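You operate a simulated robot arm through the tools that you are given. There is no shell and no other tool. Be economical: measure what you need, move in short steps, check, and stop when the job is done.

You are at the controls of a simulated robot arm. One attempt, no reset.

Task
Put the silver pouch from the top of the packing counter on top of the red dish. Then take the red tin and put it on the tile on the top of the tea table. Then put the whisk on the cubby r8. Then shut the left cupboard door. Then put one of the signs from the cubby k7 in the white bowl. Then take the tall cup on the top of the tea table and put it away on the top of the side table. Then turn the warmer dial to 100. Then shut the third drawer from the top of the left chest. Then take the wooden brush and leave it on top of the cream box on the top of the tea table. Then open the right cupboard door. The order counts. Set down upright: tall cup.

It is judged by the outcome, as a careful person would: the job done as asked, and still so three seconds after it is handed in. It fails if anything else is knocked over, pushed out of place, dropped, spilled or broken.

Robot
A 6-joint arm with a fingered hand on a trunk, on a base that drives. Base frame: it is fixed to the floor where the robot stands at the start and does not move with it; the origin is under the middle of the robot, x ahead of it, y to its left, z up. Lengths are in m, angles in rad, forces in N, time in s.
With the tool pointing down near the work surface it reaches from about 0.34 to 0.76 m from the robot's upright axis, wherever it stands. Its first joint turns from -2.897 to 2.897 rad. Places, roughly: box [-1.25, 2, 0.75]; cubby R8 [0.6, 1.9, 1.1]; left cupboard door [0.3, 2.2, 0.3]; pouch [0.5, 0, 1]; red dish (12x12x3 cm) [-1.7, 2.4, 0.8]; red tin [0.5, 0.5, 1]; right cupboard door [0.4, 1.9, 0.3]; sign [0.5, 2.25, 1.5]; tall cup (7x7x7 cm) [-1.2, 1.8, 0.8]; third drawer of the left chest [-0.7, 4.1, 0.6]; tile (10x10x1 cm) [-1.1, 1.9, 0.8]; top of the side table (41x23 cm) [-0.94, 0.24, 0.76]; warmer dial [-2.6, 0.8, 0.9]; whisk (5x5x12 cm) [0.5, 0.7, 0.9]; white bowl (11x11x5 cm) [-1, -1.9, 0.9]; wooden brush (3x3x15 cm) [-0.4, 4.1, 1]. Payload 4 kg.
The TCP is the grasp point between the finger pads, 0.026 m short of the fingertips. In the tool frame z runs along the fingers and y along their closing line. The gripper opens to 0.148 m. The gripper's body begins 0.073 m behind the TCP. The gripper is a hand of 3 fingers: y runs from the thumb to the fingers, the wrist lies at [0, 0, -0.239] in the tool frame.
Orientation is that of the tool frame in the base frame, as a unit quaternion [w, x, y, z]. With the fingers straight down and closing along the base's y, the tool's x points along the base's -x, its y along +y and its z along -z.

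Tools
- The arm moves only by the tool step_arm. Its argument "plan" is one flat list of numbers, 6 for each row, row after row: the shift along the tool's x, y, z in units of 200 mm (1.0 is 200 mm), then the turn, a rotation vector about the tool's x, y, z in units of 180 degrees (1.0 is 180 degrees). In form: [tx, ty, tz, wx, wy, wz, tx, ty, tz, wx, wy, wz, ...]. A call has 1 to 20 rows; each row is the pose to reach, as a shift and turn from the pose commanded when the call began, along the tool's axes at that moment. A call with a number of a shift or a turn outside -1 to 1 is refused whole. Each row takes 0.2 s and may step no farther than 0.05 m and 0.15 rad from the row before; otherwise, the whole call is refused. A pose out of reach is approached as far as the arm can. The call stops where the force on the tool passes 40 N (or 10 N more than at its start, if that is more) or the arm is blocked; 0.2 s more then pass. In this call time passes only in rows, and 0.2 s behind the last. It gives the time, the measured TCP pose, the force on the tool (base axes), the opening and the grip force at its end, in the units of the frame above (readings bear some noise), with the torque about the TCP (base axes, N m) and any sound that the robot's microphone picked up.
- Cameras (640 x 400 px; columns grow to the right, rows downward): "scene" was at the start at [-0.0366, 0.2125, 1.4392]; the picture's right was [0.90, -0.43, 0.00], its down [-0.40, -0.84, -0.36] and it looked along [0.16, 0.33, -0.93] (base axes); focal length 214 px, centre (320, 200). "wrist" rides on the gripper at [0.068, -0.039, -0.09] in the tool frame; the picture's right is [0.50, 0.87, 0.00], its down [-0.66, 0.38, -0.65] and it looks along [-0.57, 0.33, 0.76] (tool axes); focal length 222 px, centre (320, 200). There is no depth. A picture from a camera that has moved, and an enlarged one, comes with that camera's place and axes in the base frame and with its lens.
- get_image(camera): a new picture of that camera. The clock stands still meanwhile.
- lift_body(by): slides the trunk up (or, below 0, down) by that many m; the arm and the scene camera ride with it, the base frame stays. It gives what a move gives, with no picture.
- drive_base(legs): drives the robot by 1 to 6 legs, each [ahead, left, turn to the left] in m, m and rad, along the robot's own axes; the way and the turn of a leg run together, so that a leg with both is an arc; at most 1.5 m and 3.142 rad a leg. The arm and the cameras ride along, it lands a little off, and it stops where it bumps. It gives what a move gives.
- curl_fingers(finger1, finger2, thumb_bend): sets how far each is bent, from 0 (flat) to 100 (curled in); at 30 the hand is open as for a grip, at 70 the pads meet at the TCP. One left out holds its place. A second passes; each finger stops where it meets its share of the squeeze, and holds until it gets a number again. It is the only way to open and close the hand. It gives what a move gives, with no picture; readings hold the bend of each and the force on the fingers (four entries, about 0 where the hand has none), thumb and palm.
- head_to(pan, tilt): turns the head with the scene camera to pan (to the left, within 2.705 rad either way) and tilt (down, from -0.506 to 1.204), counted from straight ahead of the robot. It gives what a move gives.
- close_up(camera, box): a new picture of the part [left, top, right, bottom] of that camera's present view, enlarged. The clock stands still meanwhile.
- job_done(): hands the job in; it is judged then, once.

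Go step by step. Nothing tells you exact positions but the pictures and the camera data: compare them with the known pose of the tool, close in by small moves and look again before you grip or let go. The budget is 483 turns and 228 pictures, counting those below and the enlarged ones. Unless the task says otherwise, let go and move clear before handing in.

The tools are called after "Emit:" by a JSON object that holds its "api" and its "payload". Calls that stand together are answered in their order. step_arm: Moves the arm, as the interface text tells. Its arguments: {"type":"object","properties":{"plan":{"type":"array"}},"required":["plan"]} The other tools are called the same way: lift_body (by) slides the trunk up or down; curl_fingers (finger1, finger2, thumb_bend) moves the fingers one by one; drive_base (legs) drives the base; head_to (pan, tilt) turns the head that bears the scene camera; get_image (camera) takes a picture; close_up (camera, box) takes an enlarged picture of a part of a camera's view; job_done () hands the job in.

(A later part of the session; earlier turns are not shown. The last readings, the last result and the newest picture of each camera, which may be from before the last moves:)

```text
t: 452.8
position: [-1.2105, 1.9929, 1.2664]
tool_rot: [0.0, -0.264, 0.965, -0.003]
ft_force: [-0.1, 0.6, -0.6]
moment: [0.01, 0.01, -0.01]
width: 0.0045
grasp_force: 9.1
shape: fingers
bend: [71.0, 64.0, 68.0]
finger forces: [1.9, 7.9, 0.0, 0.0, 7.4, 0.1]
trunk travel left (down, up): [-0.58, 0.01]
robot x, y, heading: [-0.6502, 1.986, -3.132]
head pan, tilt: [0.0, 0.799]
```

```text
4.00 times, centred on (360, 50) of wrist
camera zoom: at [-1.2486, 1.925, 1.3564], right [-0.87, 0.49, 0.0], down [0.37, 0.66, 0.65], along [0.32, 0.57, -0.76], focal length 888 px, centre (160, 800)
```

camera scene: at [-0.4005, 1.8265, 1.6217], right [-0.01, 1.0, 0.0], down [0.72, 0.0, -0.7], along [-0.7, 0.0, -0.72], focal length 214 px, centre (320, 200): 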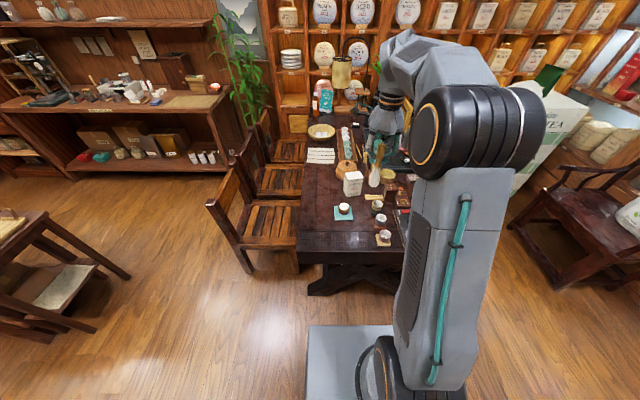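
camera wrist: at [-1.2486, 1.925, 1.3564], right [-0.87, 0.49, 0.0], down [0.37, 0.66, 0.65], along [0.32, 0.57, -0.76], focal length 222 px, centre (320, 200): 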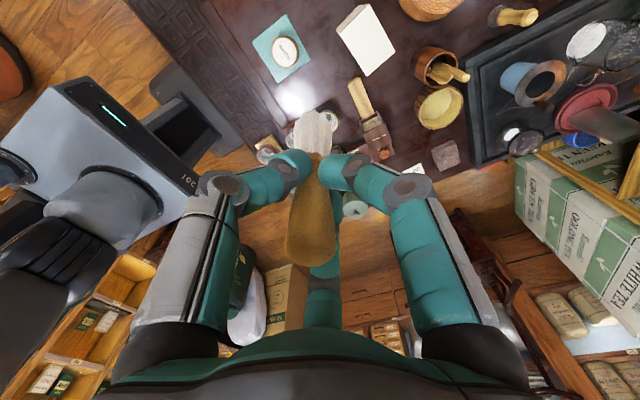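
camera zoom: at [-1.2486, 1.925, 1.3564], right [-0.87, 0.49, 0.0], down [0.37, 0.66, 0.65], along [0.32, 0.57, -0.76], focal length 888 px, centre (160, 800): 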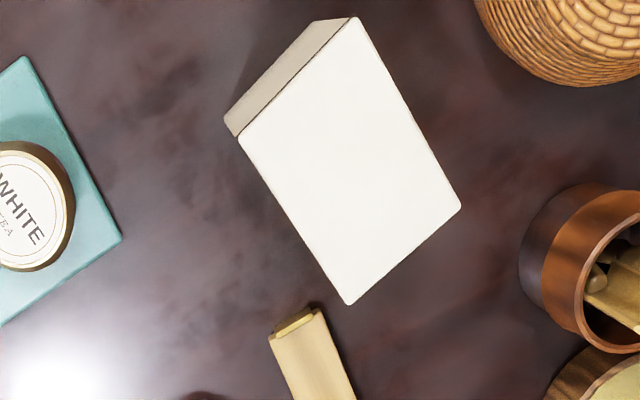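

Box top centre at [-1.300, 2.004]. Moving over it and descending.

Emit:
{"api": "step_arm", "payload": {"plan": [0.1, 0.08, 0.15, 0, 0, 0, 0.2, 0.16, 0.3, 0, 0, 0, 0.28, 0.22, 0.45, 0, 0, 0, 0.357, 0.275, 0.6, 0, 0, 0, 0.357, 0.275, 0.8, 0, 0, 0, 0.357, 0.275, 0.9, 0, 0, 0]}}

Emit:
{"api": "get_image", "payload": {"camera": "wrist"}}

Emit:
{"api": "close_up", "payload": {"camera": "scene", "box": [310, 120, 430, 240]}}

```text
t: 454.2
position: [-1.2997, 2.0024, 1.0872]
tool_rot: [0.0, -0.264, 0.965, -0.003]
ft_force: [-0.3, -0.7, -0.8]
moment: [0.02, 0.03, 0.03]
width: 0.0043
grasp_force: 8.0
shape: fingers
bend: [71.0, 64.0, 68.0]
finger forces: [1.9, 7.9, 0.1, 0.1, 7.3, 0.0]
trunk travel left (down, up): [-0.58, 0.01]
robot x, y, heading: [-0.653, 1.9859, -3.136]
head pan, tilt: [0.0, 0.799]
```

```text
18 pictures are left
camera wrist: at [-1.3369, 1.9351, 1.1768], right [-0.87, 0.49, 0.0], down [0.37, 0.66, 0.65], along [0.32, 0.57, -0.76], focal length 222 px, centre (320, 200)
```

wrist: 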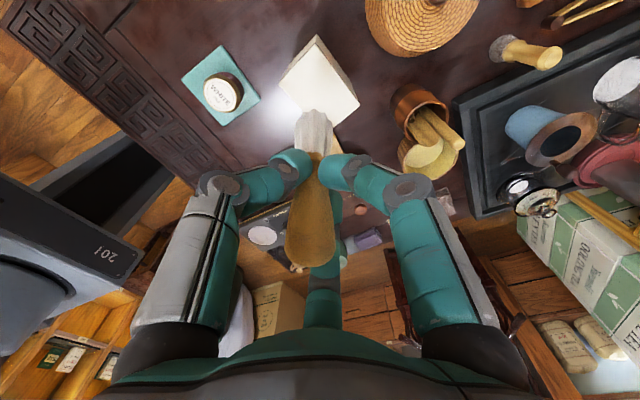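

```text
3.33 times, centred on (370, 180) of scene
camera zoom: at [-0.6718, 1.8249, 1.6216], right [-0.01, 1.0, 0.0], down [0.72, 0.0, -0.7], along [-0.7, 0.0, -0.72], focal length 715 px, centre (153, 267)
```

zoom: 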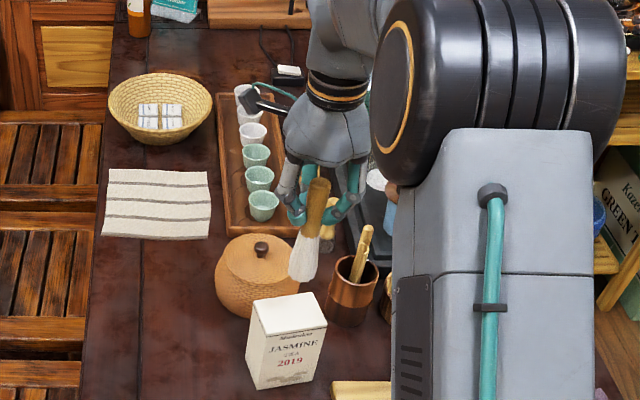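

The brush is close to vertical. Small shift to centre it, then lower toward the box top.

Emit:
{"api": "step_arm", "payload": {"plan": [0.066, 0.016, 0.1, 0, 0, 0, 0.066, 0.016, 0.25, 0, 0, 0, 0.066, 0.016, 0.33, 0, 0, 0]}}

Emit:
{"api": "close_up", "payload": {"camera": "scene", "box": [330, 160, 410, 240]}}

Emit:
{"api": "get_image", "payload": {"camera": "wrist"}}

```text
t: 455.0
position: [-1.3123, 1.998, 1.0201]
tool_rot: [0.0, -0.264, 0.964, -0.003]
ft_force: [-0.2, 0.8, -0.8]
moment: [0.01, -0.01, 0.03]
width: 0.0043
grasp_force: 8.2
shape: fingers
bend: [71.0, 64.0, 68.0]
finger forces: [1.9, 7.9, 0.1, 0.1, 7.3, 0.0]
trunk travel left (down, up): [-0.58, 0.01]
robot x, y, heading: [-0.6521, 1.9876, -3.132]
head pan, tilt: [0.0, 0.799]
```

```text
5.00 times, centred on (370, 200) of scene
camera zoom: at [-0.6717, 1.8249, 1.6216], right [-0.01, 1.0, 0.0], down [0.72, 0.0, -0.7], along [-0.7, 0.0, -0.72], focal length 1072 px, centre (70, 200)
```

zoom: 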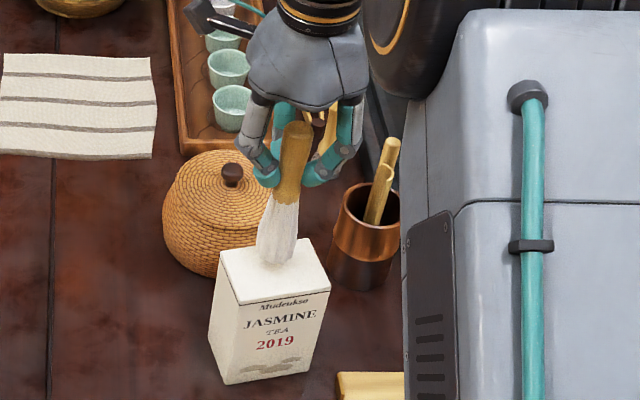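

```text
15 pictures are left
camera wrist: at [-1.3501, 1.9312, 1.1104], right [-0.87, 0.49, 0.0], down [0.37, 0.66, 0.65], along [0.32, 0.57, -0.76], focal length 222 px, centre (320, 200)
```

wrist: 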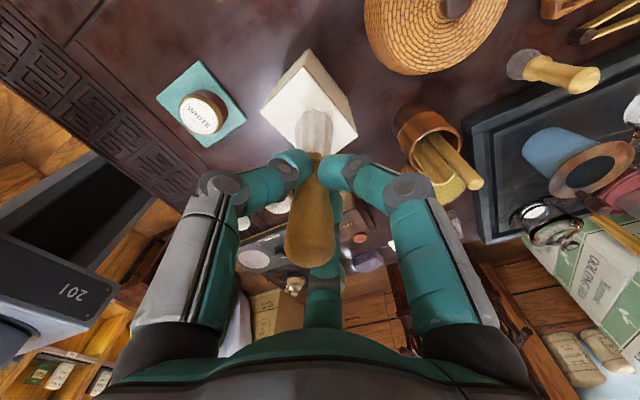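

Centred over the box. Lowering to contact.

Emit:
{"api": "step_arm", "payload": {"plan": [0, 0, 0.03, 0, 0, 0, 0, 0, 0.06, 0, 0, 0]}}

Emit:
{"api": "step_arm", "payload": {"plan": [0, 0, 0.025, 0, 0, 0]}}

Emit:
{"api": "step_arm", "payload": {"plan": [0, 0, 0.02, 0, 0, 0]}}

```text
t: 455.6
position: [-1.3131, 1.999, 1.0076]
tool_rot: [0.0, -0.264, 0.964, -0.002]
ft_force: [0.0, 0.2, -0.8]
moment: [0.0, 0.03, 0.0]
width: 0.0044
grasp_force: 8.3
shape: fingers
bend: [71.0, 64.0, 68.0]
finger forces: [1.9, 7.9, 0.0, 0.0, 7.3, 0.0]
trunk travel left (down, up): [-0.58, 0.01]
robot x, y, heading: [-0.6548, 1.9845, -3.14]
head pan, tilt: [0.0, 0.799]
```

```text
t: 456.0
position: [-1.3126, 1.9981, 1.0056]
tool_rot: [-0.002, -0.263, 0.965, -0.002]
ft_force: [-0.4, 0.2, 15.3]
moment: [0.02, -0.11, -0.01]
width: 0.0033
grasp_force: 12.1
shape: fingers
bend: [72.0, 64.0, 69.0]
finger forces: [3.6, 10.3, 0.0, 0.0, 10.6, 0.0]
trunk travel left (down, up): [-0.58, 0.01]
robot x, y, heading: [-0.6496, 1.9846, -3.133]
head pan, tilt: [0.0, 0.799]
```

```text
t: 456.4
position: [-1.3126, 1.9991, 1.0006]
tool_rot: [-0.002, -0.263, 0.965, -0.002]
ft_force: [-1.1, -0.7, 11.7]
moment: [0.02, -0.07, 0.0]
width: 0.0013
grasp_force: 9.7
shape: fingers
bend: [72.0, 64.0, 69.0]
finger forces: [1.5, 8.4, 0.0, 0.1, 9.5, 0.0]
trunk travel left (down, up): [-0.58, 0.01]
robot x, y, heading: [-0.6502, 1.9885, -3.138]
head pan, tilt: [0.0, 0.799]
```

Emit:
{"api": "step_arm", "payload": {"plan": [0, 0, -0.012, 0, 0, 0]}}

Emit:
{"api": "close_up", "payload": {"camera": "scene", "box": [330, 160, 410, 240]}}

```text
t: 456.8
position: [-1.3118, 1.9995, 1.0014]
tool_rot: [0.001, -0.263, 0.965, -0.003]
ft_force: [-0.5, -0.1, 5.1]
moment: [0.02, -0.02, 0.01]
width: 0.0014
grasp_force: 8.3
shape: fingers
bend: [72.0, 64.0, 69.0]
finger forces: [1.0, 7.5, 0.0, 0.1, 8.0, 0.0]
trunk travel left (down, up): [-0.58, 0.01]
robot x, y, heading: [-0.6468, 1.9854, -3.135]
head pan, tilt: [0.0, 0.799]
```

```text
5.00 times, centred on (370, 200) of scene
camera zoom: at [-0.6713, 1.8248, 1.6215], right [-0.01, 1.0, 0.0], down [0.72, 0.0, -0.7], along [-0.7, 0.0, -0.72], focal length 1072 px, centre (70, 200)
```

zoom: 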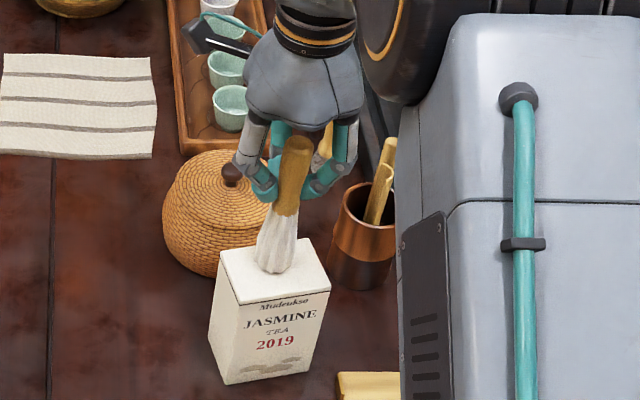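

Nearly vertical and touching. Releasing gently.

Emit:
{"api": "curl_fingers", "payload": {"finger1": 66, "finger2": 59, "thumb_bend": 63}}

Emit:
{"api": "get_image", "payload": {"camera": "wrist"}}

```text
t: 457.8
position: [-1.3118, 1.9993, 1.0015]
tool_rot: [0.0, -0.263, 0.965, -0.003]
ft_force: [-0.6, 0.4, 0.3]
moment: [0.01, 0.03, 0.01]
width: 0.0151
grasp_force: 0.1
shape: fingers
bend: [66.0, 59.0, 63.0]
finger forces: [0.0, 0.1, 0.1, 0.1, 0.1, 0.1]
trunk travel left (down, up): [-0.58, 0.01]
robot x, y, heading: [-0.6515, 1.9885, -3.14]
head pan, tilt: [0.0, 0.799]
```

```text
13 pictures are left
camera wrist: at [-1.3502, 1.931, 1.0919], right [-0.87, 0.49, 0.0], down [0.37, 0.66, 0.65], along [0.32, 0.57, -0.76], focal length 222 px, centre (320, 200)
```

wrist: 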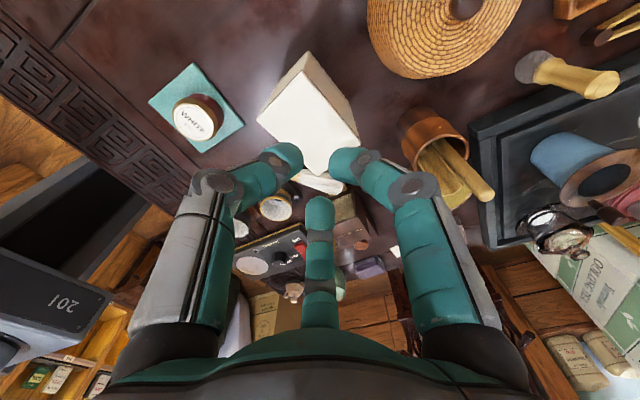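

Emit:
{"api": "close_up", "payload": {"camera": "scene", "box": [320, 160, 420, 260]}}

```text
4.00 times, centred on (370, 210) of scene
camera zoom: at [-0.6717, 1.8249, 1.6216], right [-0.01, 1.0, 0.0], down [0.72, 0.0, -0.7], along [-0.7, 0.0, -0.72], focal length 858 px, centre (120, 160)
```

zoom: 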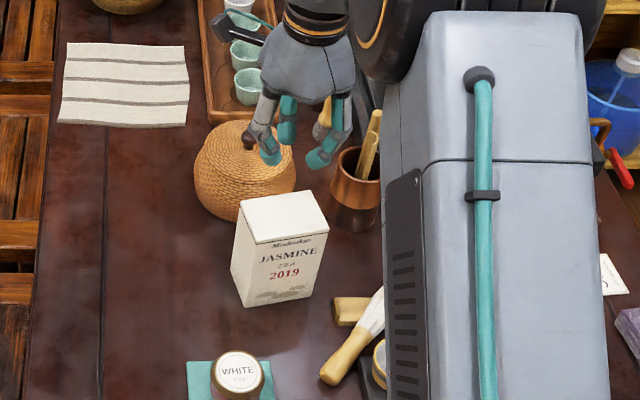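

The brush toppled off the box and lies on the table beside it. I'll raise the hand, move above it and turn to line up for a pick-up, then lay it flat on the box this time.

Emit:
{"api": "step_arm", "payload": {"plan": [0, 0, -0.2, 0, 0, 0, 0, 0, -0.4, 0, 0, 0, -0.1, 0.02, -0.5, 0, 0, 0.047, -0.2, 0.05, -0.5, 0, 0, 0.094, -0.3, 0.08, -0.5, 0, 0, 0.141, -0.4, 0.1, -0.5, 0, 0, 0.188, -0.5, 0.13, -0.5, 0, 0, 0.235, -0.617, 0.158, -0.5, 0, 0, 0.282, -0.617, 0.158, -0.5, 0, 0, 0.329, -0.617, 0.158, -0.5, 0, 0, 0.381]}}

Emit:
{"api": "get_image", "payload": {"camera": "wrist"}}

```text
refused: row 10 steps farther than a row can; nothing moved
```

```text
11 pictures are left
camera wrist: at [-1.3502, 1.931, 1.0919], right [-0.87, 0.49, 0.0], down [0.37, 0.66, 0.65], along [0.32, 0.57, -0.76], focal length 222 px, centre (320, 200)
```

wrist: 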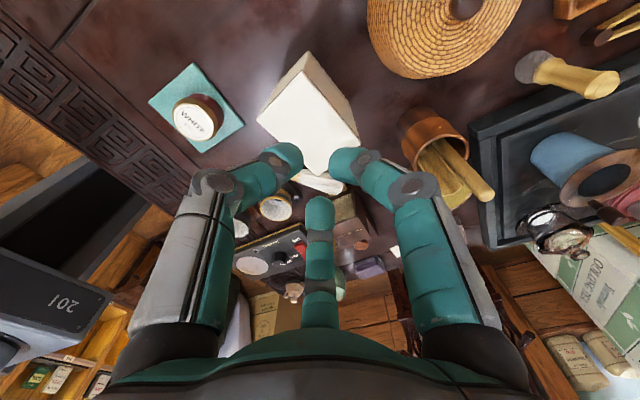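

Emit:
{"api": "step_arm", "payload": {"plan": [0, 0, -0.2, 0, 0, 0, 0, 0, -0.4, 0, 0, 0, -0.1, 0.02, -0.5, 0, 0, 0.044, -0.2, 0.05, -0.5, 0, 0, 0.088, -0.3, 0.08, -0.5, 0, 0, 0.132, -0.4, 0.1, -0.5, 0, 0, 0.176, -0.5, 0.13, -0.5, 0, 0, 0.22, -0.617, 0.158, -0.5, 0, 0, 0.264, -0.617, 0.158, -0.5, 0, 0, 0.308, -0.617, 0.158, -0.5, 0, 0, 0.352, -0.617, 0.158, -0.5, 0, 0, 0.381]}}

```text
t: 460.2
position: [-1.2229, 2.0884, 1.1026]
tool_rot: [0.002, 0.326, 0.945, -0.003]
ft_force: [0.0, -0.8, -0.2]
moment: [-0.01, 0.0, -0.02]
width: 0.0152
grasp_force: 0.1
shape: fingers
bend: [66.0, 59.0, 63.0]
finger forces: [0.0, 0.1, 0.0, 0.0, 0.1, 0.0]
trunk travel left (down, up): [-0.58, 0.01]
robot x, y, heading: [-0.6507, 1.9848, -3.136]
head pan, tilt: [0.0, 0.799]
```

Emit:
{"api": "close_up", "payload": {"camera": "wrist", "box": [200, 20, 440, 180]}}

```text
2.50 times, centred on (320, 100) of wrist
camera zoom: at [-1.2993, 2.1002, 1.1916], right [0.14, 0.99, 0.0], down [0.75, -0.1, 0.66], along [0.65, -0.1, -0.76], focal length 555 px, centre (320, 450)
```

zoom: 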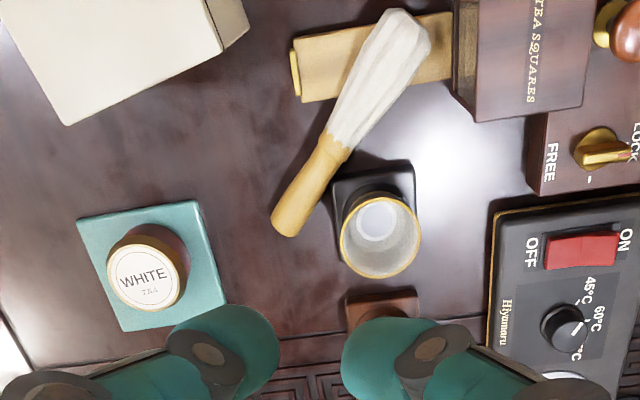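

The brush rests across the small wooden block; nothing else was disturbed. I'll grip it near its middle with the thumb on the north-east side: first turn the hand 180°.

Emit:
{"api": "step_arm", "payload": {"plan": [0, 0, 0, 0, 0, -0.046, 0, 0, 0, 0, 0, -0.092, 0, 0, 0, 0, 0, -0.138, 0, 0, 0, 0, 0, -0.184, 0, 0, 0, 0, 0, -0.23, 0, 0, 0, 0, 0, -0.276, 0, 0, 0, 0, 0, -0.322, 0, 0, 0, 0, 0, -0.368, 0, 0, 0, 0, 0, -0.414, 0, 0, 0, 0, 0, -0.46, 0, 0, 0, 0, 0, -0.506]}}

Emit:
{"api": "step_arm", "payload": {"plan": [0, 0, 0, 0, 0, -0.046, 0, 0, 0, 0, 0, -0.092, 0, 0, 0, 0, 0, -0.138, 0, 0, 0, 0, 0, -0.184, 0, 0, 0, 0, 0, -0.23, 0, 0, 0, 0, 0, -0.276, 0, 0, 0, 0, 0, -0.322, 0, 0, 0, 0, 0, -0.368, 0, 0, 0, 0, 0, -0.414, 0, 0, 0, 0, 0, -0.46, 0, 0, 0, 0, 0, -0.506]}}

Emit:
{"api": "curl_fingers", "payload": {"finger1": 50, "finger2": 50, "thumb_bend": 50}}

```text
t: 462.6
position: [-1.2222, 2.0885, 1.1019]
tool_rot: [-0.001, -0.448, 0.894, -0.003]
ft_force: [-0.2, 0.0, 0.5]
moment: [0.01, -0.03, 0.04]
width: 0.0152
grasp_force: 0.1
shape: fingers
bend: [66.0, 59.0, 63.0]
finger forces: [0.0, 0.1, 0.1, 0.0, 0.0, 0.0]
trunk travel left (down, up): [-0.58, 0.01]
robot x, y, heading: [-0.6476, 1.9833, -3.139]
head pan, tilt: [0.0, 0.799]
```

```text
t: 465.0
position: [-1.223, 2.0886, 1.1021]
tool_rot: [0.002, 0.952, -0.306, 0.001]
ft_force: [0.4, -0.1, 0.6]
moment: [0.03, 0.0, 0.01]
width: 0.0153
grasp_force: 0.1
shape: fingers
bend: [66.0, 59.0, 63.0]
finger forces: [0.0, 0.1, 0.0, 0.0, 0.0, 0.0]
trunk travel left (down, up): [-0.58, 0.01]
robot x, y, heading: [-0.6523, 1.9872, -3.134]
head pan, tilt: [0.0, 0.799]
```

```text
t: 466.0
position: [-1.2234, 2.0886, 1.1009]
tool_rot: [0.002, 0.951, -0.309, 0.001]
ft_force: [0.2, 0.3, 1.0]
moment: [0.0, 0.01, 0.01]
width: 0.0616
grasp_force: 0.2
shape: fingers
bend: [50.0, 50.0, 50.0]
finger forces: [0.0, 0.0, 0.1, 0.1, 0.1, 0.0]
trunk travel left (down, up): [-0.58, 0.01]
robot x, y, heading: [-0.6525, 1.9833, -3.129]
head pan, tilt: [0.0, 0.799]
```

Emit:
{"api": "step_arm", "payload": {"plan": [-0.02, -0.04, 0.2, 0, 0, 0, -0.044, -0.084, 0.4, 0, 0, 0, -0.044, -0.084, 0.6, 0, 0, 0, -0.044, -0.084, 0.8, 0, 0, 0, -0.044, -0.084, 1.0, 0, 0, 0]}}

Emit:
{"api": "get_image", "payload": {"camera": "wrist"}}

```text
t: 467.2
position: [-1.2195, 2.1065, 0.9001]
tool_rot: [0.002, 0.951, -0.308, 0.001]
ft_force: [-0.1, 0.2, 0.6]
moment: [0.01, 0.0, 0.02]
width: 0.0615
grasp_force: 0.1
shape: fingers
bend: [50.0, 50.0, 50.0]
finger forces: [0.1, 0.0, 0.1, 0.1, 0.1, 0.0]
trunk travel left (down, up): [-0.58, 0.01]
robot x, y, heading: [-0.6532, 1.9828, -3.135]
head pan, tilt: [0.0, 0.799]
```

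```text
9 pictures are left
camera wrist: at [-1.1412, 2.0989, 0.9904], right [-0.1, -0.99, 0.0], down [-0.75, 0.08, 0.65], along [-0.65, 0.06, -0.76], focal length 222 px, centre (320, 200)
```

wrist: 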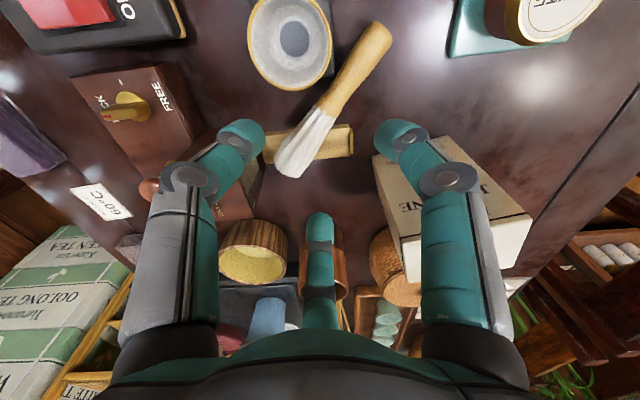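

Aligned near the ferrule. Descending and closing.

Emit:
{"api": "step_arm", "payload": {"plan": [-0.035, -0.003, 0.2, 0, 0, 0, -0.035, -0.003, 0.4, 0, 0, 0, -0.035, -0.003, 0.49, 0, 0, 0]}}

```text
t: 468.0
position: [-1.2234, 2.1092, 0.8043]
tool_rot: [0.001, 0.952, -0.307, 0.001]
ft_force: [0.1, -1.2, 2.6]
moment: [0.01, 0.08, -0.01]
width: 0.0619
grasp_force: 1.5
shape: fingers
bend: [50.0, 50.0, 50.0]
finger forces: [0.0, 2.1, 0.0, 0.0, 0.0, 0.0]
trunk travel left (down, up): [-0.58, 0.01]
robot x, y, heading: [-0.6496, 1.9881, -3.131]
head pan, tilt: [0.0, 0.799]
```

Emit:
{"api": "curl_fingers", "payload": {"finger1": 70, "finger2": 70, "thumb_bend": 70}}

```text
t: 469.0
position: [-1.2252, 2.1104, 0.8045]
tool_rot: [0.002, 0.952, -0.307, 0.0]
ft_force: [-12.5, 1.6, 8.2]
moment: [0.06, 0.61, 0.04]
width: 0.0171
grasp_force: 12.9
shape: fingers
bend: [63.0, 52.0, 67.0]
finger forces: [6.2, 13.1, 0.0, 0.0, 6.1, 0.0]
trunk travel left (down, up): [-0.58, 0.01]
robot x, y, heading: [-0.6516, 1.9897, -3.137]
head pan, tilt: [0.0, 0.799]
```

Finger 2 is caught on the block. Rising a few millimetres and re-closing it.

Emit:
{"api": "curl_fingers", "payload": {"finger2": 48}}

Emit:
{"api": "step_arm", "payload": {"plan": [0, 0, -0.03, 0, 0, 0]}}

Emit:
{"api": "curl_fingers", "payload": {"finger2": 70}}

Emit:
{"api": "get_image", "payload": {"camera": "wrist"}}

```text
t: 470.0
position: [-1.2234, 2.1094, 0.8047]
tool_rot: [0.002, 0.951, -0.308, 0.001]
ft_force: [2.6, -0.1, 5.7]
moment: [0.0, 0.02, -0.03]
width: 0.0168
grasp_force: 8.2
shape: fingers
bend: [63.0, 50.0, 67.0]
finger forces: [6.5, 2.4, 0.0, 0.0, 6.8, 0.0]
trunk travel left (down, up): [-0.58, 0.01]
robot x, y, heading: [-0.6504, 1.985, -3.134]
head pan, tilt: [0.0, 0.799]
```

```text
t: 470.4
position: [-1.2248, 2.1104, 0.8101]
tool_rot: [0.002, 0.952, -0.307, 0.0]
ft_force: [0.2, -0.4, -1.2]
moment: [0.02, -0.01, 0.01]
width: 0.0166
grasp_force: 4.9
shape: fingers
bend: [63.0, 48.0, 67.0]
finger forces: [5.2, 0.2, 0.0, 0.0, 5.2, 0.0]
trunk travel left (down, up): [-0.58, 0.01]
robot x, y, heading: [-0.6526, 1.9833, -3.133]
head pan, tilt: [0.0, 0.799]
```

```text
t: 471.4
position: [-1.2228, 2.1099, 0.8102]
tool_rot: [0.003, 0.952, -0.307, 0.001]
ft_force: [0.3, 0.3, -0.1]
moment: [-0.01, -0.04, 0.02]
width: 0.0173
grasp_force: 9.0
shape: fingers
bend: [65.0, 63.0, 66.0]
finger forces: [4.5, 4.8, 0.0, 0.1, 8.8, 0.0]
trunk travel left (down, up): [-0.58, 0.01]
robot x, y, heading: [-0.65, 1.9872, -3.131]
head pan, tilt: [0.0, 0.799]
```

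```text
8 pictures are left
camera wrist: at [-1.1464, 2.1029, 0.8997], right [-0.1, -0.99, 0.0], down [-0.75, 0.08, 0.65], along [-0.65, 0.06, -0.76], focal length 222 px, centre (320, 200)
```

wrist: 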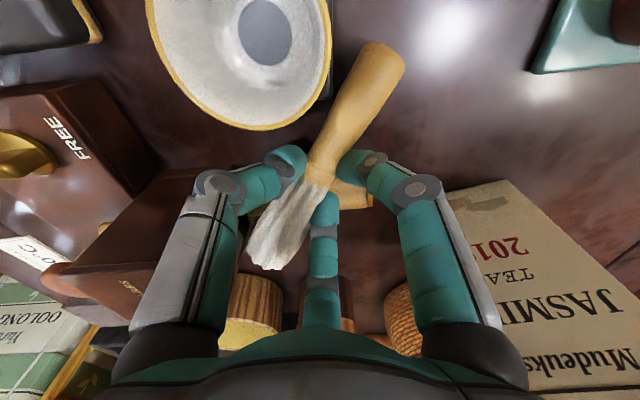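

Solid three-finger grip at the ferrule. Lifting, then moving over the box while turning the brush along the box's long axis.

Emit:
{"api": "step_arm", "payload": {"plan": [0, 0, -0.1, 0, 0, 0, 0, 0, -0.3, 0, 0, 0, 0, 0, -0.5, 0, 0, 0, 0, 0, -0.7, 0, 0, 0, 0, 0, -0.85, 0, 0, 0]}}

Emit:
{"api": "step_arm", "payload": {"plan": [0, 0.11, 0, 0, 0, 0.045, 0, 0.22, 0, 0, 0, 0.09, 0, 0.33, 0, 0, 0, 0.136, -0.005, 0.44, 0, 0, 0, 0.181, -0.005, 0.55, 0, 0, 0, 0.226, -0.008, 0.67, 0, 0, 0, 0.272]}}

Emit:
{"api": "get_image", "payload": {"camera": "wrist"}}

```text
t: 472.6
position: [-1.2253, 2.1114, 0.9805]
tool_rot: [0.002, 0.951, -0.308, 0.002]
ft_force: [-0.4, 0.3, -1.8]
moment: [0.0, 0.04, -0.01]
width: 0.0168
grasp_force: 8.8
shape: fingers
bend: [65.0, 63.0, 66.0]
finger forces: [3.8, 4.9, 0.0, 0.0, 8.8, 0.1]
trunk travel left (down, up): [-0.58, 0.01]
robot x, y, heading: [-0.6486, 1.9839, -3.135]
head pan, tilt: [0.0, 0.799]
```

```text
t: 474.0
position: [-1.3058, 2.0044, 0.9801]
tool_rot: [0.003, 0.737, -0.676, 0.002]
ft_force: [-0.5, 0.5, 0.2]
moment: [-0.03, 0.0, 0.02]
width: 0.0167
grasp_force: 8.6
shape: fingers
bend: [65.0, 63.0, 66.0]
finger forces: [3.7, 5.0, 0.0, 0.0, 8.6, 0.0]
trunk travel left (down, up): [-0.58, 0.01]
robot x, y, heading: [-0.65, 1.9803, -3.133]
head pan, tilt: [0.0, 0.799]
```

```text
7 pictures are left
camera wrist: at [-1.2601, 1.9403, 1.0699], right [-0.82, -0.57, 0.0], down [-0.43, 0.62, 0.65], along [-0.37, 0.53, -0.76], focal length 222 px, centre (320, 200)
```

wrist: 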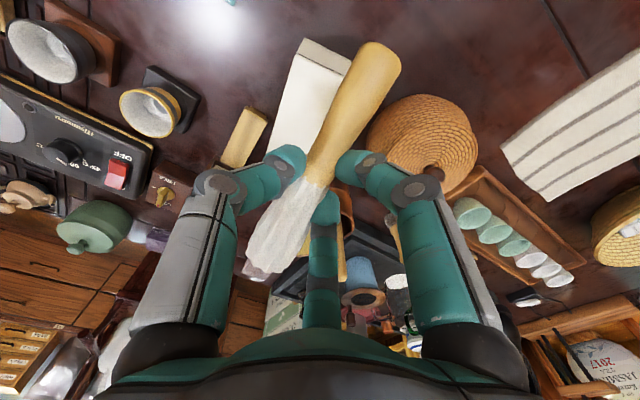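

Brush lies along y over the box. Centring a little and lowering.

Emit:
{"api": "step_arm", "payload": {"plan": [0.083, -0.033, 0.1, 0, 0, 0, 0.083, -0.033, 0.2, 0, 0, 0, 0.083, -0.033, 0.29, 0, 0, 0]}}

Emit:
{"api": "step_arm", "payload": {"plan": [0, 0, 0.03, 0, 0, 0]}}

Emit:
{"api": "step_arm", "payload": {"plan": [0, 0, 0.025, 0, 0, 0]}}

```text
t: 474.8
position: [-1.296, 1.9889, 0.9251]
tool_rot: [0.004, 0.738, -0.675, 0.0]
ft_force: [-0.9, 2.8, 14.7]
moment: [-0.05, 0.0, 0.07]
width: 0.0168
grasp_force: 13.4
shape: fingers
bend: [66.0, 64.0, 66.0]
finger forces: [8.4, 5.6, 0.1, 0.0, 12.1, 0.0]
trunk travel left (down, up): [-0.58, 0.01]
robot x, y, heading: [-0.6499, 1.987, -3.133]
head pan, tilt: [0.0, 0.799]
```

```text
t: 475.2
position: [-1.296, 1.988, 0.9195]
tool_rot: [0.003, 0.737, -0.675, 0.001]
ft_force: [5.9, 3.4, 35.5]
moment: [0.15, -0.63, 0.01]
width: 0.0167
grasp_force: 22.2
shape: fingers
bend: [67.0, 66.0, 68.0]
finger forces: [6.2, 5.5, 0.0, 0.0, 32.8, 0.1]
trunk travel left (down, up): [-0.58, 0.01]
robot x, y, heading: [-0.6509, 1.9886, -3.134]
head pan, tilt: [0.0, 0.799]
```

```text
t: 475.5
position: [-1.2956, 1.9879, 0.92]
tool_rot: [0.005, 0.737, -0.676, -0.001]
ft_force: [5.8, 2.0, 28.1]
moment: [0.05, -0.63, -0.01]
width: 0.0171
grasp_force: 19.8
shape: fingers
bend: [67.0, 67.0, 68.0]
finger forces: [5.3, 4.7, 0.0, 0.0, 30.4, 0.0]
trunk travel left (down, up): [-0.58, 0.01]
robot x, y, heading: [-0.651, 1.9838, -3.131]
head pan, tilt: [0.0, 0.799]
stopped in row 1: the force on the tool passed its limit at 50 N (the readings are from after the stop); the commanded pose is now the measured one
```

Pressing on the box; ease up 5 mm and look before releasing.

Emit:
{"api": "step_arm", "payload": {"plan": [0, 0, -0.03, 0, 0, 0]}}

Emit:
{"api": "close_up", "payload": {"camera": "scene", "box": [320, 160, 420, 260]}}

```text
t: 475.9
position: [-1.2966, 1.9886, 0.9213]
tool_rot: [0.003, 0.738, -0.675, 0.003]
ft_force: [0.8, 0.2, 0.9]
moment: [-0.02, -0.03, 0.01]
width: 0.0171
grasp_force: 9.0
shape: fingers
bend: [67.0, 66.0, 66.0]
finger forces: [4.6, 4.3, 0.1, 0.0, 9.5, 0.1]
trunk travel left (down, up): [-0.58, 0.01]
robot x, y, heading: [-0.6535, 1.9844, -3.134]
head pan, tilt: [0.0, 0.799]
```

```text
4.00 times, centred on (370, 210) of scene
camera zoom: at [-0.6713, 1.8249, 1.6211], right [-0.01, 1.0, 0.0], down [0.72, 0.0, -0.7], along [-0.7, 0.0, -0.72], focal length 858 px, centre (120, 160)
```

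zoom: 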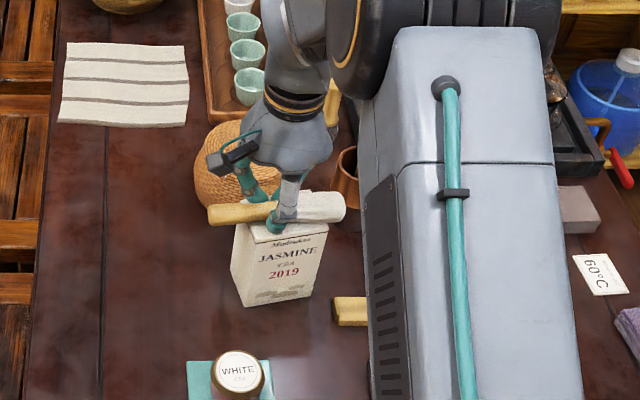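

The brush lies across the box top, centred. Opening slowly and evenly.

Emit:
{"api": "curl_fingers", "payload": {"finger1": 62, "finger2": 61, "thumb_bend": 61}}

Emit:
{"api": "curl_fingers", "payload": {"finger1": 54, "finger2": 54, "thumb_bend": 54}}

Emit:
{"api": "step_arm", "payload": {"plan": [0, 0, -0.04, 0, 0, 0, 0, 0, -0.1, 0, 0, 0, 0, 0, -0.2, 0, 0, 0, 0, 0, -0.4, 0, 0, 0, 0, 0, -0.6, 0, 0, 0, 0, 0, -0.8, 0, 0, 0]}}

Emit:
{"api": "close_up", "payload": {"camera": "scene", "box": [320, 160, 420, 260]}}

```text
t: 476.9
position: [-1.2978, 1.9884, 0.9223]
tool_rot: [0.003, 0.738, -0.675, 0.002]
ft_force: [-0.3, -0.6, -0.2]
moment: [-0.03, 0.0, 0.04]
width: 0.0244
grasp_force: 0.1
shape: fingers
bend: [62.0, 61.0, 61.0]
finger forces: [0.2, 0.1, 0.0, 0.1, 0.2, 0.1]
trunk travel left (down, up): [-0.58, 0.01]
robot x, y, heading: [-0.6551, 1.9839, -3.134]
head pan, tilt: [0.0, 0.799]
```

```text
t: 477.9
position: [-1.2982, 1.9879, 0.9237]
tool_rot: [0.004, 0.737, -0.675, 0.0]
ft_force: [0.4, -0.5, 7.9]
moment: [0.18, 0.15, 0.02]
width: 0.0488
grasp_force: 3.9
shape: fingers
bend: [54.0, 55.0, 54.0]
finger forces: [0.0, 7.8, 0.0, 0.0, 0.0, 0.1]
trunk travel left (down, up): [-0.58, 0.01]
robot x, y, heading: [-0.6489, 1.9855, -3.135]
head pan, tilt: [0.0, 0.799]
```

```text
t: 479.3
position: [-1.2974, 1.9889, 1.0825]
tool_rot: [0.003, 0.738, -0.675, 0.0]
ft_force: [0.7, -0.3, -0.6]
moment: [-0.01, -0.02, -0.01]
width: 0.0484
grasp_force: 0.0
shape: fingers
bend: [54.0, 54.0, 54.0]
finger forces: [0.1, 0.0, 0.0, 0.0, 0.1, 0.1]
trunk travel left (down, up): [-0.58, 0.01]
robot x, y, heading: [-0.6506, 1.9866, -3.135]
head pan, tilt: [0.0, 0.799]
```

```text
4.00 times, centred on (370, 210) of scene
camera zoom: at [-0.6715, 1.8249, 1.6216], right [-0.01, 1.0, 0.0], down [0.72, 0.0, -0.7], along [-0.7, 0.0, -0.72], focal length 858 px, centre (120, 160)
```

zoom: 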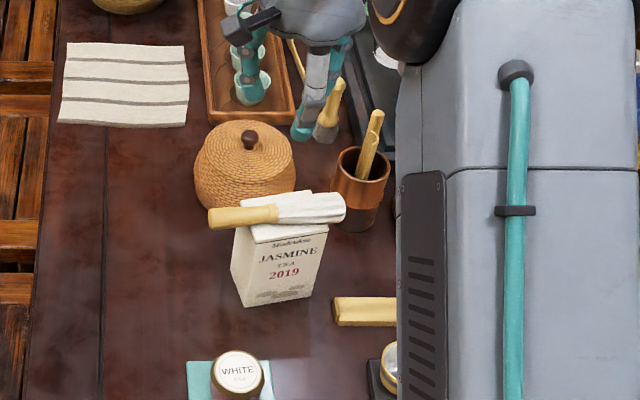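

The brush rests on the cream box. Last: open the right cupboard door. Backing out, turning to face the cubby wall, with finger 1 pointing forward as a hook.

Emit:
{"api": "drive_base", "payload": {"legs": [[-0.3, 0, 0]]}}

Emit:
{"api": "step_arm", "payload": {"plan": [0, -0.2, 0, 0, 0, 0, 0, -0.4, 0, 0, 0, 0.04, 0, -0.6, 0, 0, 0, 0.08, 0, -0.8, 0, 0, 0, 0.12, 0, -1.0, 0, 0, 0, 0.16, 0, -1.0, 0, 0, 0, 0.2, 0, -1.0, 0, 0, 0, 0.24, 0, -1.0, 0, 0, 0, 0.28, 0, -1.0, 0, 0, 0, 0.32, 0, -1.0, 0, 0, 0, 0.36]}}

Emit:
{"api": "drive_base", "payload": {"legs": [[0, 0, 3.138]]}}

Emit:
{"api": "lift_body", "payload": {"by": -0.4}}

Emit:
{"api": "lift_body", "payload": {"by": -0.17}}

```text
t: 481.4
position: [-0.9971, 1.9886, 1.082]
tool_rot: [0.003, 0.74, -0.672, 0.001]
ft_force: [0.5, 0.1, -0.6]
moment: [-0.01, 0.02, -0.01]
width: 0.0485
grasp_force: 0.1
shape: fingers
bend: [54.0, 54.0, 54.0]
finger forces: [0.0, 0.0, 0.0, 0.1, 0.1, 0.0]
trunk travel left (down, up): [-0.58, 0.01]
robot x, y, heading: [-0.3534, 1.9854, -3.129]
head pan, tilt: [0.0, 0.799]
```

```text
t: 483.6
position: [-0.7988, 2.007, 1.0811]
tool_rot: [-0.003, -0.264, 0.965, -0.003]
ft_force: [0.2, 0.4, -0.6]
moment: [-0.01, 0.0, 0.01]
width: 0.0485
grasp_force: 0.1
shape: fingers
bend: [54.0, 54.0, 54.0]
finger forces: [0.1, 0.1, 0.0, 0.0, 0.0, 0.1]
trunk travel left (down, up): [-0.58, 0.01]
robot x, y, heading: [-0.3513, 1.9889, -3.136]
head pan, tilt: [0.0, 0.799]
```

```text
t: 491.3
position: [0.0951, 1.9595, 1.0818]
tool_rot: [-0.003, 0.967, 0.253, 0.003]
ft_force: [0.8, -0.5, 0.5]
moment: [-0.04, 0.03, 0.01]
width: 0.0488
grasp_force: 0.1
shape: fingers
bend: [54.0, 54.0, 54.0]
finger forces: [0.1, 0.0, 0.0, 0.0, 0.0, 0.0]
trunk travel left (down, up): [-0.58, 0.01]
robot x, y, heading: [-0.354, 1.9873, -0.015]
head pan, tilt: [0.0, 0.799]
```

```text
t: 495.1
position: [0.0949, 1.9593, 0.681]
tool_rot: [-0.002, 0.967, 0.253, 0.002]
ft_force: [-0.2, 0.2, -0.6]
moment: [0.01, 0.01, -0.01]
width: 0.0488
grasp_force: 0.0
shape: fingers
bend: [54.0, 54.0, 54.0]
finger forces: [0.0, 0.0, 0.0, 0.0, 0.0, 0.1]
trunk travel left (down, up): [-0.18, 0.41]
robot x, y, heading: [-0.3531, 1.985, -0.013]
head pan, tilt: [0.0, 0.799]
```

```text
t: 497.0
position: [0.0948, 1.9589, 0.5116]
tool_rot: [-0.002, 0.967, 0.253, 0.002]
ft_force: [-0.6, 0.1, -0.3]
moment: [0.02, 0.01, -0.01]
width: 0.0484
grasp_force: 0.0
shape: fingers
bend: [54.0, 54.0, 54.0]
finger forces: [0.0, 0.1, 0.0, 0.0, 0.1, 0.0]
trunk travel left (down, up): [-0.01, 0.58]
robot x, y, heading: [-0.3522, 1.9872, -0.012]
head pan, tilt: [0.0, 0.799]
```

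Emit:
{"api": "curl_fingers", "payload": {"finger1": 30, "finger2": 35, "thumb_bend": 35}}

Emit:
{"api": "step_arm", "payload": {"plan": [0.01, -0.02, 0.2, 0, 0, 0, 0.02, -0.04, 0.4, 0, 0, 0, 0.03, -0.06, 0.6, 0, 0, 0, 0.05, -0.09, 0.82, 0, 0, 0]}}

Emit:
{"api": "drive_base", "payload": {"legs": [[0.16, 0, 0.012]]}}

Emit:
{"api": "head_to", "payload": {"pan": -0.15, "tilt": 0.75}}

Emit:
{"api": "get_image", "payload": {"camera": "scene"}}

```text
t: 498.0
position: [0.0943, 1.9601, 0.5114]
tool_rot: [-0.002, 0.968, 0.253, 0.002]
ft_force: [0.5, -0.5, -0.6]
moment: [-0.02, -0.03, -0.01]
width: 0.1186
grasp_force: 0.1
shape: fingers
bend: [30.0, 35.0, 35.0]
finger forces: [0.1, 0.1, 0.1, 0.0, 0.1, 0.0]
trunk travel left (down, up): [-0.01, 0.58]
robot x, y, heading: [-0.3517, 1.9881, -0.007]
head pan, tilt: [0.0, 0.799]
```

```text
t: 499.0
position: [0.0939, 1.9822, 0.3481]
tool_rot: [-0.001, 0.967, 0.254, 0.002]
ft_force: [0.0, -0.4, -1.0]
moment: [-0.02, 0.07, 0.01]
width: 0.119
grasp_force: 0.0
shape: fingers
bend: [30.0, 35.0, 35.0]
finger forces: [0.0, 0.0, 0.0, 0.1, 0.1, 0.1]
trunk travel left (down, up): [-0.01, 0.58]
robot x, y, heading: [-0.3491, 1.9884, -0.009]
head pan, tilt: [0.0, 0.799]
```

```text
t: 500.4
position: [0.2529, 1.9863, 0.3472]
tool_rot: [-0.002, 0.966, 0.259, 0.002]
ft_force: [1.2, 0.2, 0.0]
moment: [-0.02, 0.03, 0.0]
width: 0.1189
grasp_force: 0.1
shape: fingers
bend: [30.0, 35.0, 35.0]
finger forces: [0.0, 0.1, 0.1, 0.0, 0.1, 0.0]
trunk travel left (down, up): [-0.01, 0.58]
robot x, y, heading: [-0.1978, 1.9898, 0.003]
head pan, tilt: [0.0, 0.799]
```

```text
t: 501.1
position: [0.2529, 1.9868, 0.3474]
tool_rot: [-0.002, 0.966, 0.258, 0.002]
ft_force: [0.3, -0.6, 0.0]
moment: [0.01, 0.01, 0.02]
width: 0.119
grasp_force: 0.0
shape: fingers
bend: [30.0, 35.0, 35.0]
finger forces: [0.0, 0.0, 0.0, 0.1, 0.0, 0.0]
trunk travel left (down, up): [-0.01, 0.58]
robot x, y, heading: [-0.1903, 1.9881, 0.002]
head pan, tilt: [-0.15, 0.75]
```

```text
4 pictures are left
camera scene: at [-0.1721, 2.1371, 1.0556], right [-0.15, -0.99, 0.0], down [-0.67, 0.1, -0.73], along [0.72, -0.11, -0.68], focal length 214 px, centre (320, 200)
```

scene: 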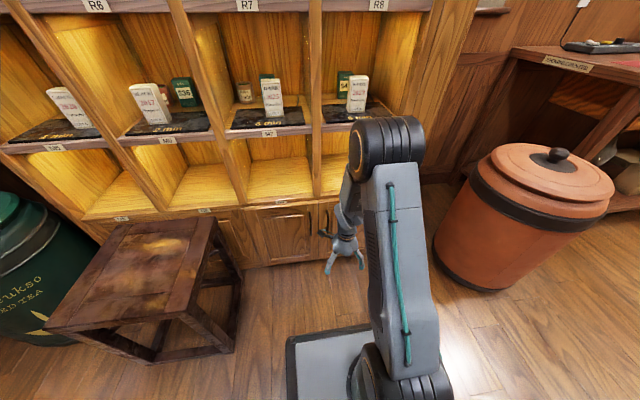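

Emit:
{"api": "close_up", "payload": {"camera": "scene", "box": [285, 190, 375, 280]}}

```text
4.44 times, centred on (330, 235) of scene
camera zoom: at [-0.1721, 2.1371, 1.0556], right [-0.15, -0.99, 0.0], down [-0.67, 0.1, -0.73], along [0.72, -0.11, -0.68], focal length 953 px, centre (276, 44)
```

zoom: 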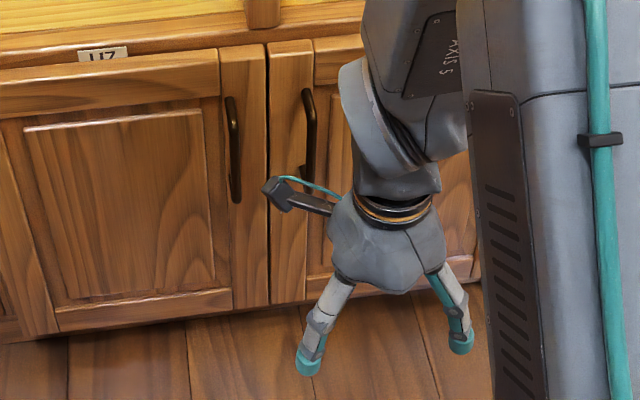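

Right handle: vertical bar at y≈2.010, z 0.26–0.40. I'll set finger 1 vertical, come in just right of the bar to touch the door, then slide left behind the bar.

Emit:
{"api": "curl_fingers", "payload": {"finger1": 37, "finger2": 45, "thumb_bend": 45}}

Emit:
{"api": "step_arm", "payload": {"plan": [-0.037, 0.065, -0.065, 0, 0, 0, 0.136, 0.165, -0.065, 0, 0, 0, 0.309, 0.265, -0.065, 0, 0, 0, 0.418, 0.327, -0.065, 0, 0, 0]}}

```text
t: 502.1
position: [0.2522, 1.9855, 0.3468]
tool_rot: [-0.003, 0.966, 0.259, 0.002]
ft_force: [0.6, -0.3, 0.4]
moment: [0.02, 0.01, 0.03]
width: 0.0925
grasp_force: 0.1
shape: fingers
bend: [37.0, 45.0, 45.0]
finger forces: [0.1, 0.0, 0.0, 0.1, 0.1, 0.0]
trunk travel left (down, up): [-0.01, 0.58]
robot x, y, heading: [-0.1923, 1.9856, 0.002]
head pan, tilt: [-0.15, 0.75]
```

```text
t: 503.1
position: [0.3574, 1.9718, 0.3614]
tool_rot: [-0.002, 0.966, 0.258, 0.002]
ft_force: [0.0, 0.4, -0.2]
moment: [0.01, 0.0, -0.01]
width: 0.0924
grasp_force: 0.0
shape: fingers
bend: [37.0, 45.0, 45.0]
finger forces: [0.1, 0.0, 0.0, 0.0, 0.0, 0.0]
trunk travel left (down, up): [-0.01, 0.58]
robot x, y, heading: [-0.1948, 1.9893, 0.005]
head pan, tilt: [-0.15, 0.75]
```

Emit:
{"api": "step_arm", "payload": {"plan": [0.043, 0.025, 0, 0, 0, 0, 0.087, 0.05, 0, 0, 0, 0]}}

Emit:
{"api": "step_arm", "payload": {"plan": [0.03, 0.017, 0, 0, 0, 0]}}

Emit:
{"api": "step_arm", "payload": {"plan": [0.03, 0.017, 0, 0, 0, 0]}}

```text
t: 503.7
position: [0.3752, 1.9711, 0.3624]
tool_rot: [-0.003, 0.966, 0.258, 0.0]
ft_force: [-28.1, 1.2, 6.5]
moment: [-0.06, -1.18, 0.1]
width: 0.0737
grasp_force: 14.6
shape: fingers
bend: [51.0, 45.0, 45.0]
finger forces: [29.1, 0.0, 0.1, 0.0, 0.0, 0.1]
trunk travel left (down, up): [-0.01, 0.58]
robot x, y, heading: [-0.1977, 1.9861, -0.0]
head pan, tilt: [-0.15, 0.75]
```

```text
t: 504.2
position: [0.3791, 1.9709, 0.3607]
tool_rot: [-0.004, 0.966, 0.259, -0.003]
ft_force: [-24.1, 2.4, 5.2]
moment: [-0.11, -0.96, 0.08]
width: 0.0664
grasp_force: 12.2
shape: fingers
bend: [57.0, 45.0, 45.0]
finger forces: [24.5, 0.0, 0.0, 0.1, 0.0, 0.0]
trunk travel left (down, up): [-0.01, 0.58]
robot x, y, heading: [-0.1923, 1.9851, -0.001]
head pan, tilt: [-0.15, 0.75]
stopped in row 1: the force on the tool passed its limit at 44 N (the readings are from after the stop); the commanded pose is now the measured one
```

```text
t: 504.5
position: [0.3789, 1.9716, 0.3598]
tool_rot: [-0.004, 0.966, 0.26, -0.007]
ft_force: [-25.4, 1.0, 6.0]
moment: [0.03, -1.08, -0.01]
width: 0.0671
grasp_force: 13.3
shape: fingers
bend: [57.0, 45.0, 45.0]
finger forces: [25.9, 0.1, 0.0, 0.0, 0.0, 0.1]
trunk travel left (down, up): [-0.01, 0.58]
robot x, y, heading: [-0.1903, 1.9906, -0.0]
head pan, tilt: [-0.15, 0.75]
stopped in row 1: the force on the tool passed its limit at 52 N (the readings are from after the stop); the commanded pose is now the measured one
```

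Door surface found. Back off 1.5 cm so the finger just clears, then slide left behind the bar.

Emit:
{"api": "step_arm", "payload": {"plan": [-0.065, -0.037, 0, 0, 0, 0]}}

Emit:
{"api": "step_arm", "payload": {"plan": [0.03, -0.05, 0, 0, 0, 0, 0.06, -0.105, 0, 0, 0, 0, 0.09, -0.157, 0, 0, 0, 0]}}

```text
t: 504.9
position: [0.3669, 1.9712, 0.3609]
tool_rot: [-0.004, 0.965, 0.261, -0.004]
ft_force: [-6.0, 0.4, -0.8]
moment: [-0.02, 0.03, 0.05]
width: 0.0833
grasp_force: 3.3
shape: fingers
bend: [42.0, 45.0, 45.0]
finger forces: [5.7, 0.0, 0.0, 0.0, 0.0, 0.0]
trunk travel left (down, up): [-0.01, 0.58]
robot x, y, heading: [-0.1913, 1.9879, 0.001]
head pan, tilt: [-0.15, 0.75]
```

```text
t: 505.7
position: [0.3663, 2.0066, 0.3608]
tool_rot: [-0.004, 0.966, 0.26, -0.003]
ft_force: [-4.1, -15.2, 0.2]
moment: [0.81, 0.04, -0.73]
width: 0.0863
grasp_force: 9.2
shape: fingers
bend: [42.0, 45.0, 45.0]
finger forces: [19.2, 0.0, 0.0, 0.0, 0.1, 0.1]
trunk travel left (down, up): [-0.01, 0.58]
robot x, y, heading: [-0.1945, 1.9879, -0.001]
head pan, tilt: [-0.15, 0.75]
```

The finger doesn't fit behind the bar. But pushing the protruding bar sideways toward the hinge (−y) also gives an opening torque. I'll move the finger to the bar's left side, between the two handles, and push right.

Emit:
{"api": "step_arm", "payload": {"plan": [-0.02, 0.035, 0, 0, 0, 0, -0.2, -0.08, 0, 0, 0, 0, -0.26, -0.12, 0, 0, 0, 0, -0.13, -0.3, 0, 0, 0, 0, 0.09, -0.17, 0, 0, 0, 0]}}

```text
refused: row 5 steps farther than a row can; nothing moved
```

Emit:
{"api": "step_arm", "payload": {"plan": [-0.015, 0.026, 0, 0, 0, 0, -0.21, -0.086, 0, 0, 0, 0, -0.21, -0.236, 0, 0, 0, 0, -0.159, -0.325, 0, 0, 0, 0, 0.014, -0.225, 0, 0, 0, 0, 0.101, -0.1755, 0, 0, 0, 0]}}

```text
t: 507.1
position: [0.3655, 2.0493, 0.3607]
tool_rot: [-0.005, 0.966, 0.26, -0.005]
ft_force: [-5.3, 0.4, 0.7]
moment: [-0.01, -0.01, -0.02]
width: 0.0854
grasp_force: 2.9
shape: fingers
bend: [41.0, 45.0, 45.0]
finger forces: [5.9, 0.0, 0.0, 0.0, 0.0, 0.0]
trunk travel left (down, up): [-0.01, 0.58]
robot x, y, heading: [-0.1951, 1.9898, 0.0]
head pan, tilt: [-0.15, 0.75]
```

Emit:
{"api": "step_arm", "payload": {"plan": [-0.03, -0.017, 0, 0, 0, 0]}}

Emit:
{"api": "step_arm", "payload": {"plan": [-0.015, 0.026, 0, 0, 0, 0, -0.03, 0.052, 0, 0, 0, 0, -0.045, 0.078, 0, 0, 0, 0, -0.06, 0.104, 0, 0, 0, 0, -0.075, 0.13, 0, 0, 0, 0]}}

```text
t: 507.5
position: [0.3592, 2.0481, 0.36]
tool_rot: [-0.003, 0.965, 0.261, -0.004]
ft_force: [-0.2, 0.2, 0.0]
moment: [-0.03, 0.02, 0.0]
width: 0.0916
grasp_force: 0.1
shape: fingers
bend: [37.0, 45.0, 45.0]
finger forces: [0.3, 0.0, 0.0, 0.0, 0.0, 0.0]
trunk travel left (down, up): [-0.01, 0.58]
robot x, y, heading: [-0.195, 1.987, -0.004]
head pan, tilt: [-0.15, 0.75]
```

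```text
t: 508.7
position: [0.3582, 2.0265, 0.3609]
tool_rot: [-0.004, 0.964, 0.266, -0.003]
ft_force: [-1.5, 18.1, 0.4]
moment: [-1.02, -0.13, 0.86]
width: 0.0891
grasp_force: 8.6
shape: fingers
bend: [37.0, 45.0, 45.0]
finger forces: [17.8, 0.0, 0.0, 0.0, 0.0, 0.1]
trunk travel left (down, up): [-0.01, 0.58]
robot x, y, heading: [-0.1936, 1.9913, 0.003]
head pan, tilt: [-0.15, 0.75]
stopped in row 5: the force on the tool passed its limit at 45 N (the readings are from after the stop); the commanded pose is now the measured one
```

Emit:
{"api": "step_arm", "payload": {"plan": [-0.005, 0.009, 0, 0, 0, 0, -0.01, 0.018, 0, 0, 0, 0, -0.015, 0.026, 0, 0, 0, 0, -0.02, 0.035, 0, 0, 0, 0, -0.025, 0.044, 0, 0, 0, 0]}}

Emit:
{"api": "close_up", "payload": {"camera": "scene", "box": [285, 190, 375, 280]}}

```text
t: 509.3
position: [0.3592, 2.0261, 0.3617]
tool_rot: [-0.005, 0.963, 0.269, -0.004]
ft_force: [-1.7, 17.6, 1.2]
moment: [-0.95, -0.09, 0.83]
width: 0.0891
grasp_force: 8.7
shape: fingers
bend: [37.0, 45.0, 45.0]
finger forces: [17.5, 0.0, 0.0, 0.1, 0.0, 0.1]
trunk travel left (down, up): [-0.01, 0.58]
robot x, y, heading: [-0.1934, 1.989, 0.007]
head pan, tilt: [-0.15, 0.75]
stopped in row 2: the force on the tool passed its limit at 43 N (the readings are from after the stop); the commanded pose is now the measured one
```

```text
4.44 times, centred on (330, 235) of scene
camera zoom: at [-0.1739, 2.139, 1.0555], right [-0.14, -0.99, 0.0], down [-0.67, 0.1, -0.73], along [0.72, -0.11, -0.68], focal length 953 px, centre (276, 44)
```

zoom: 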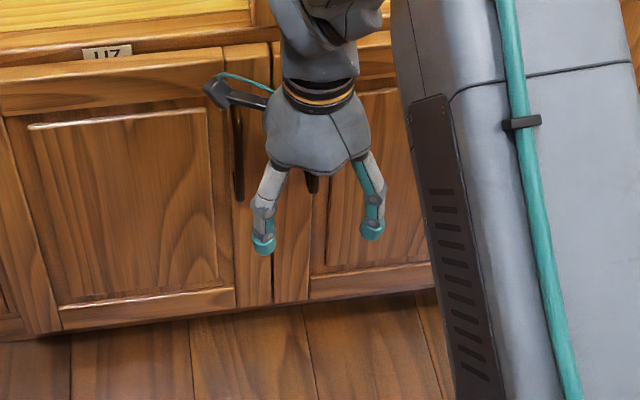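

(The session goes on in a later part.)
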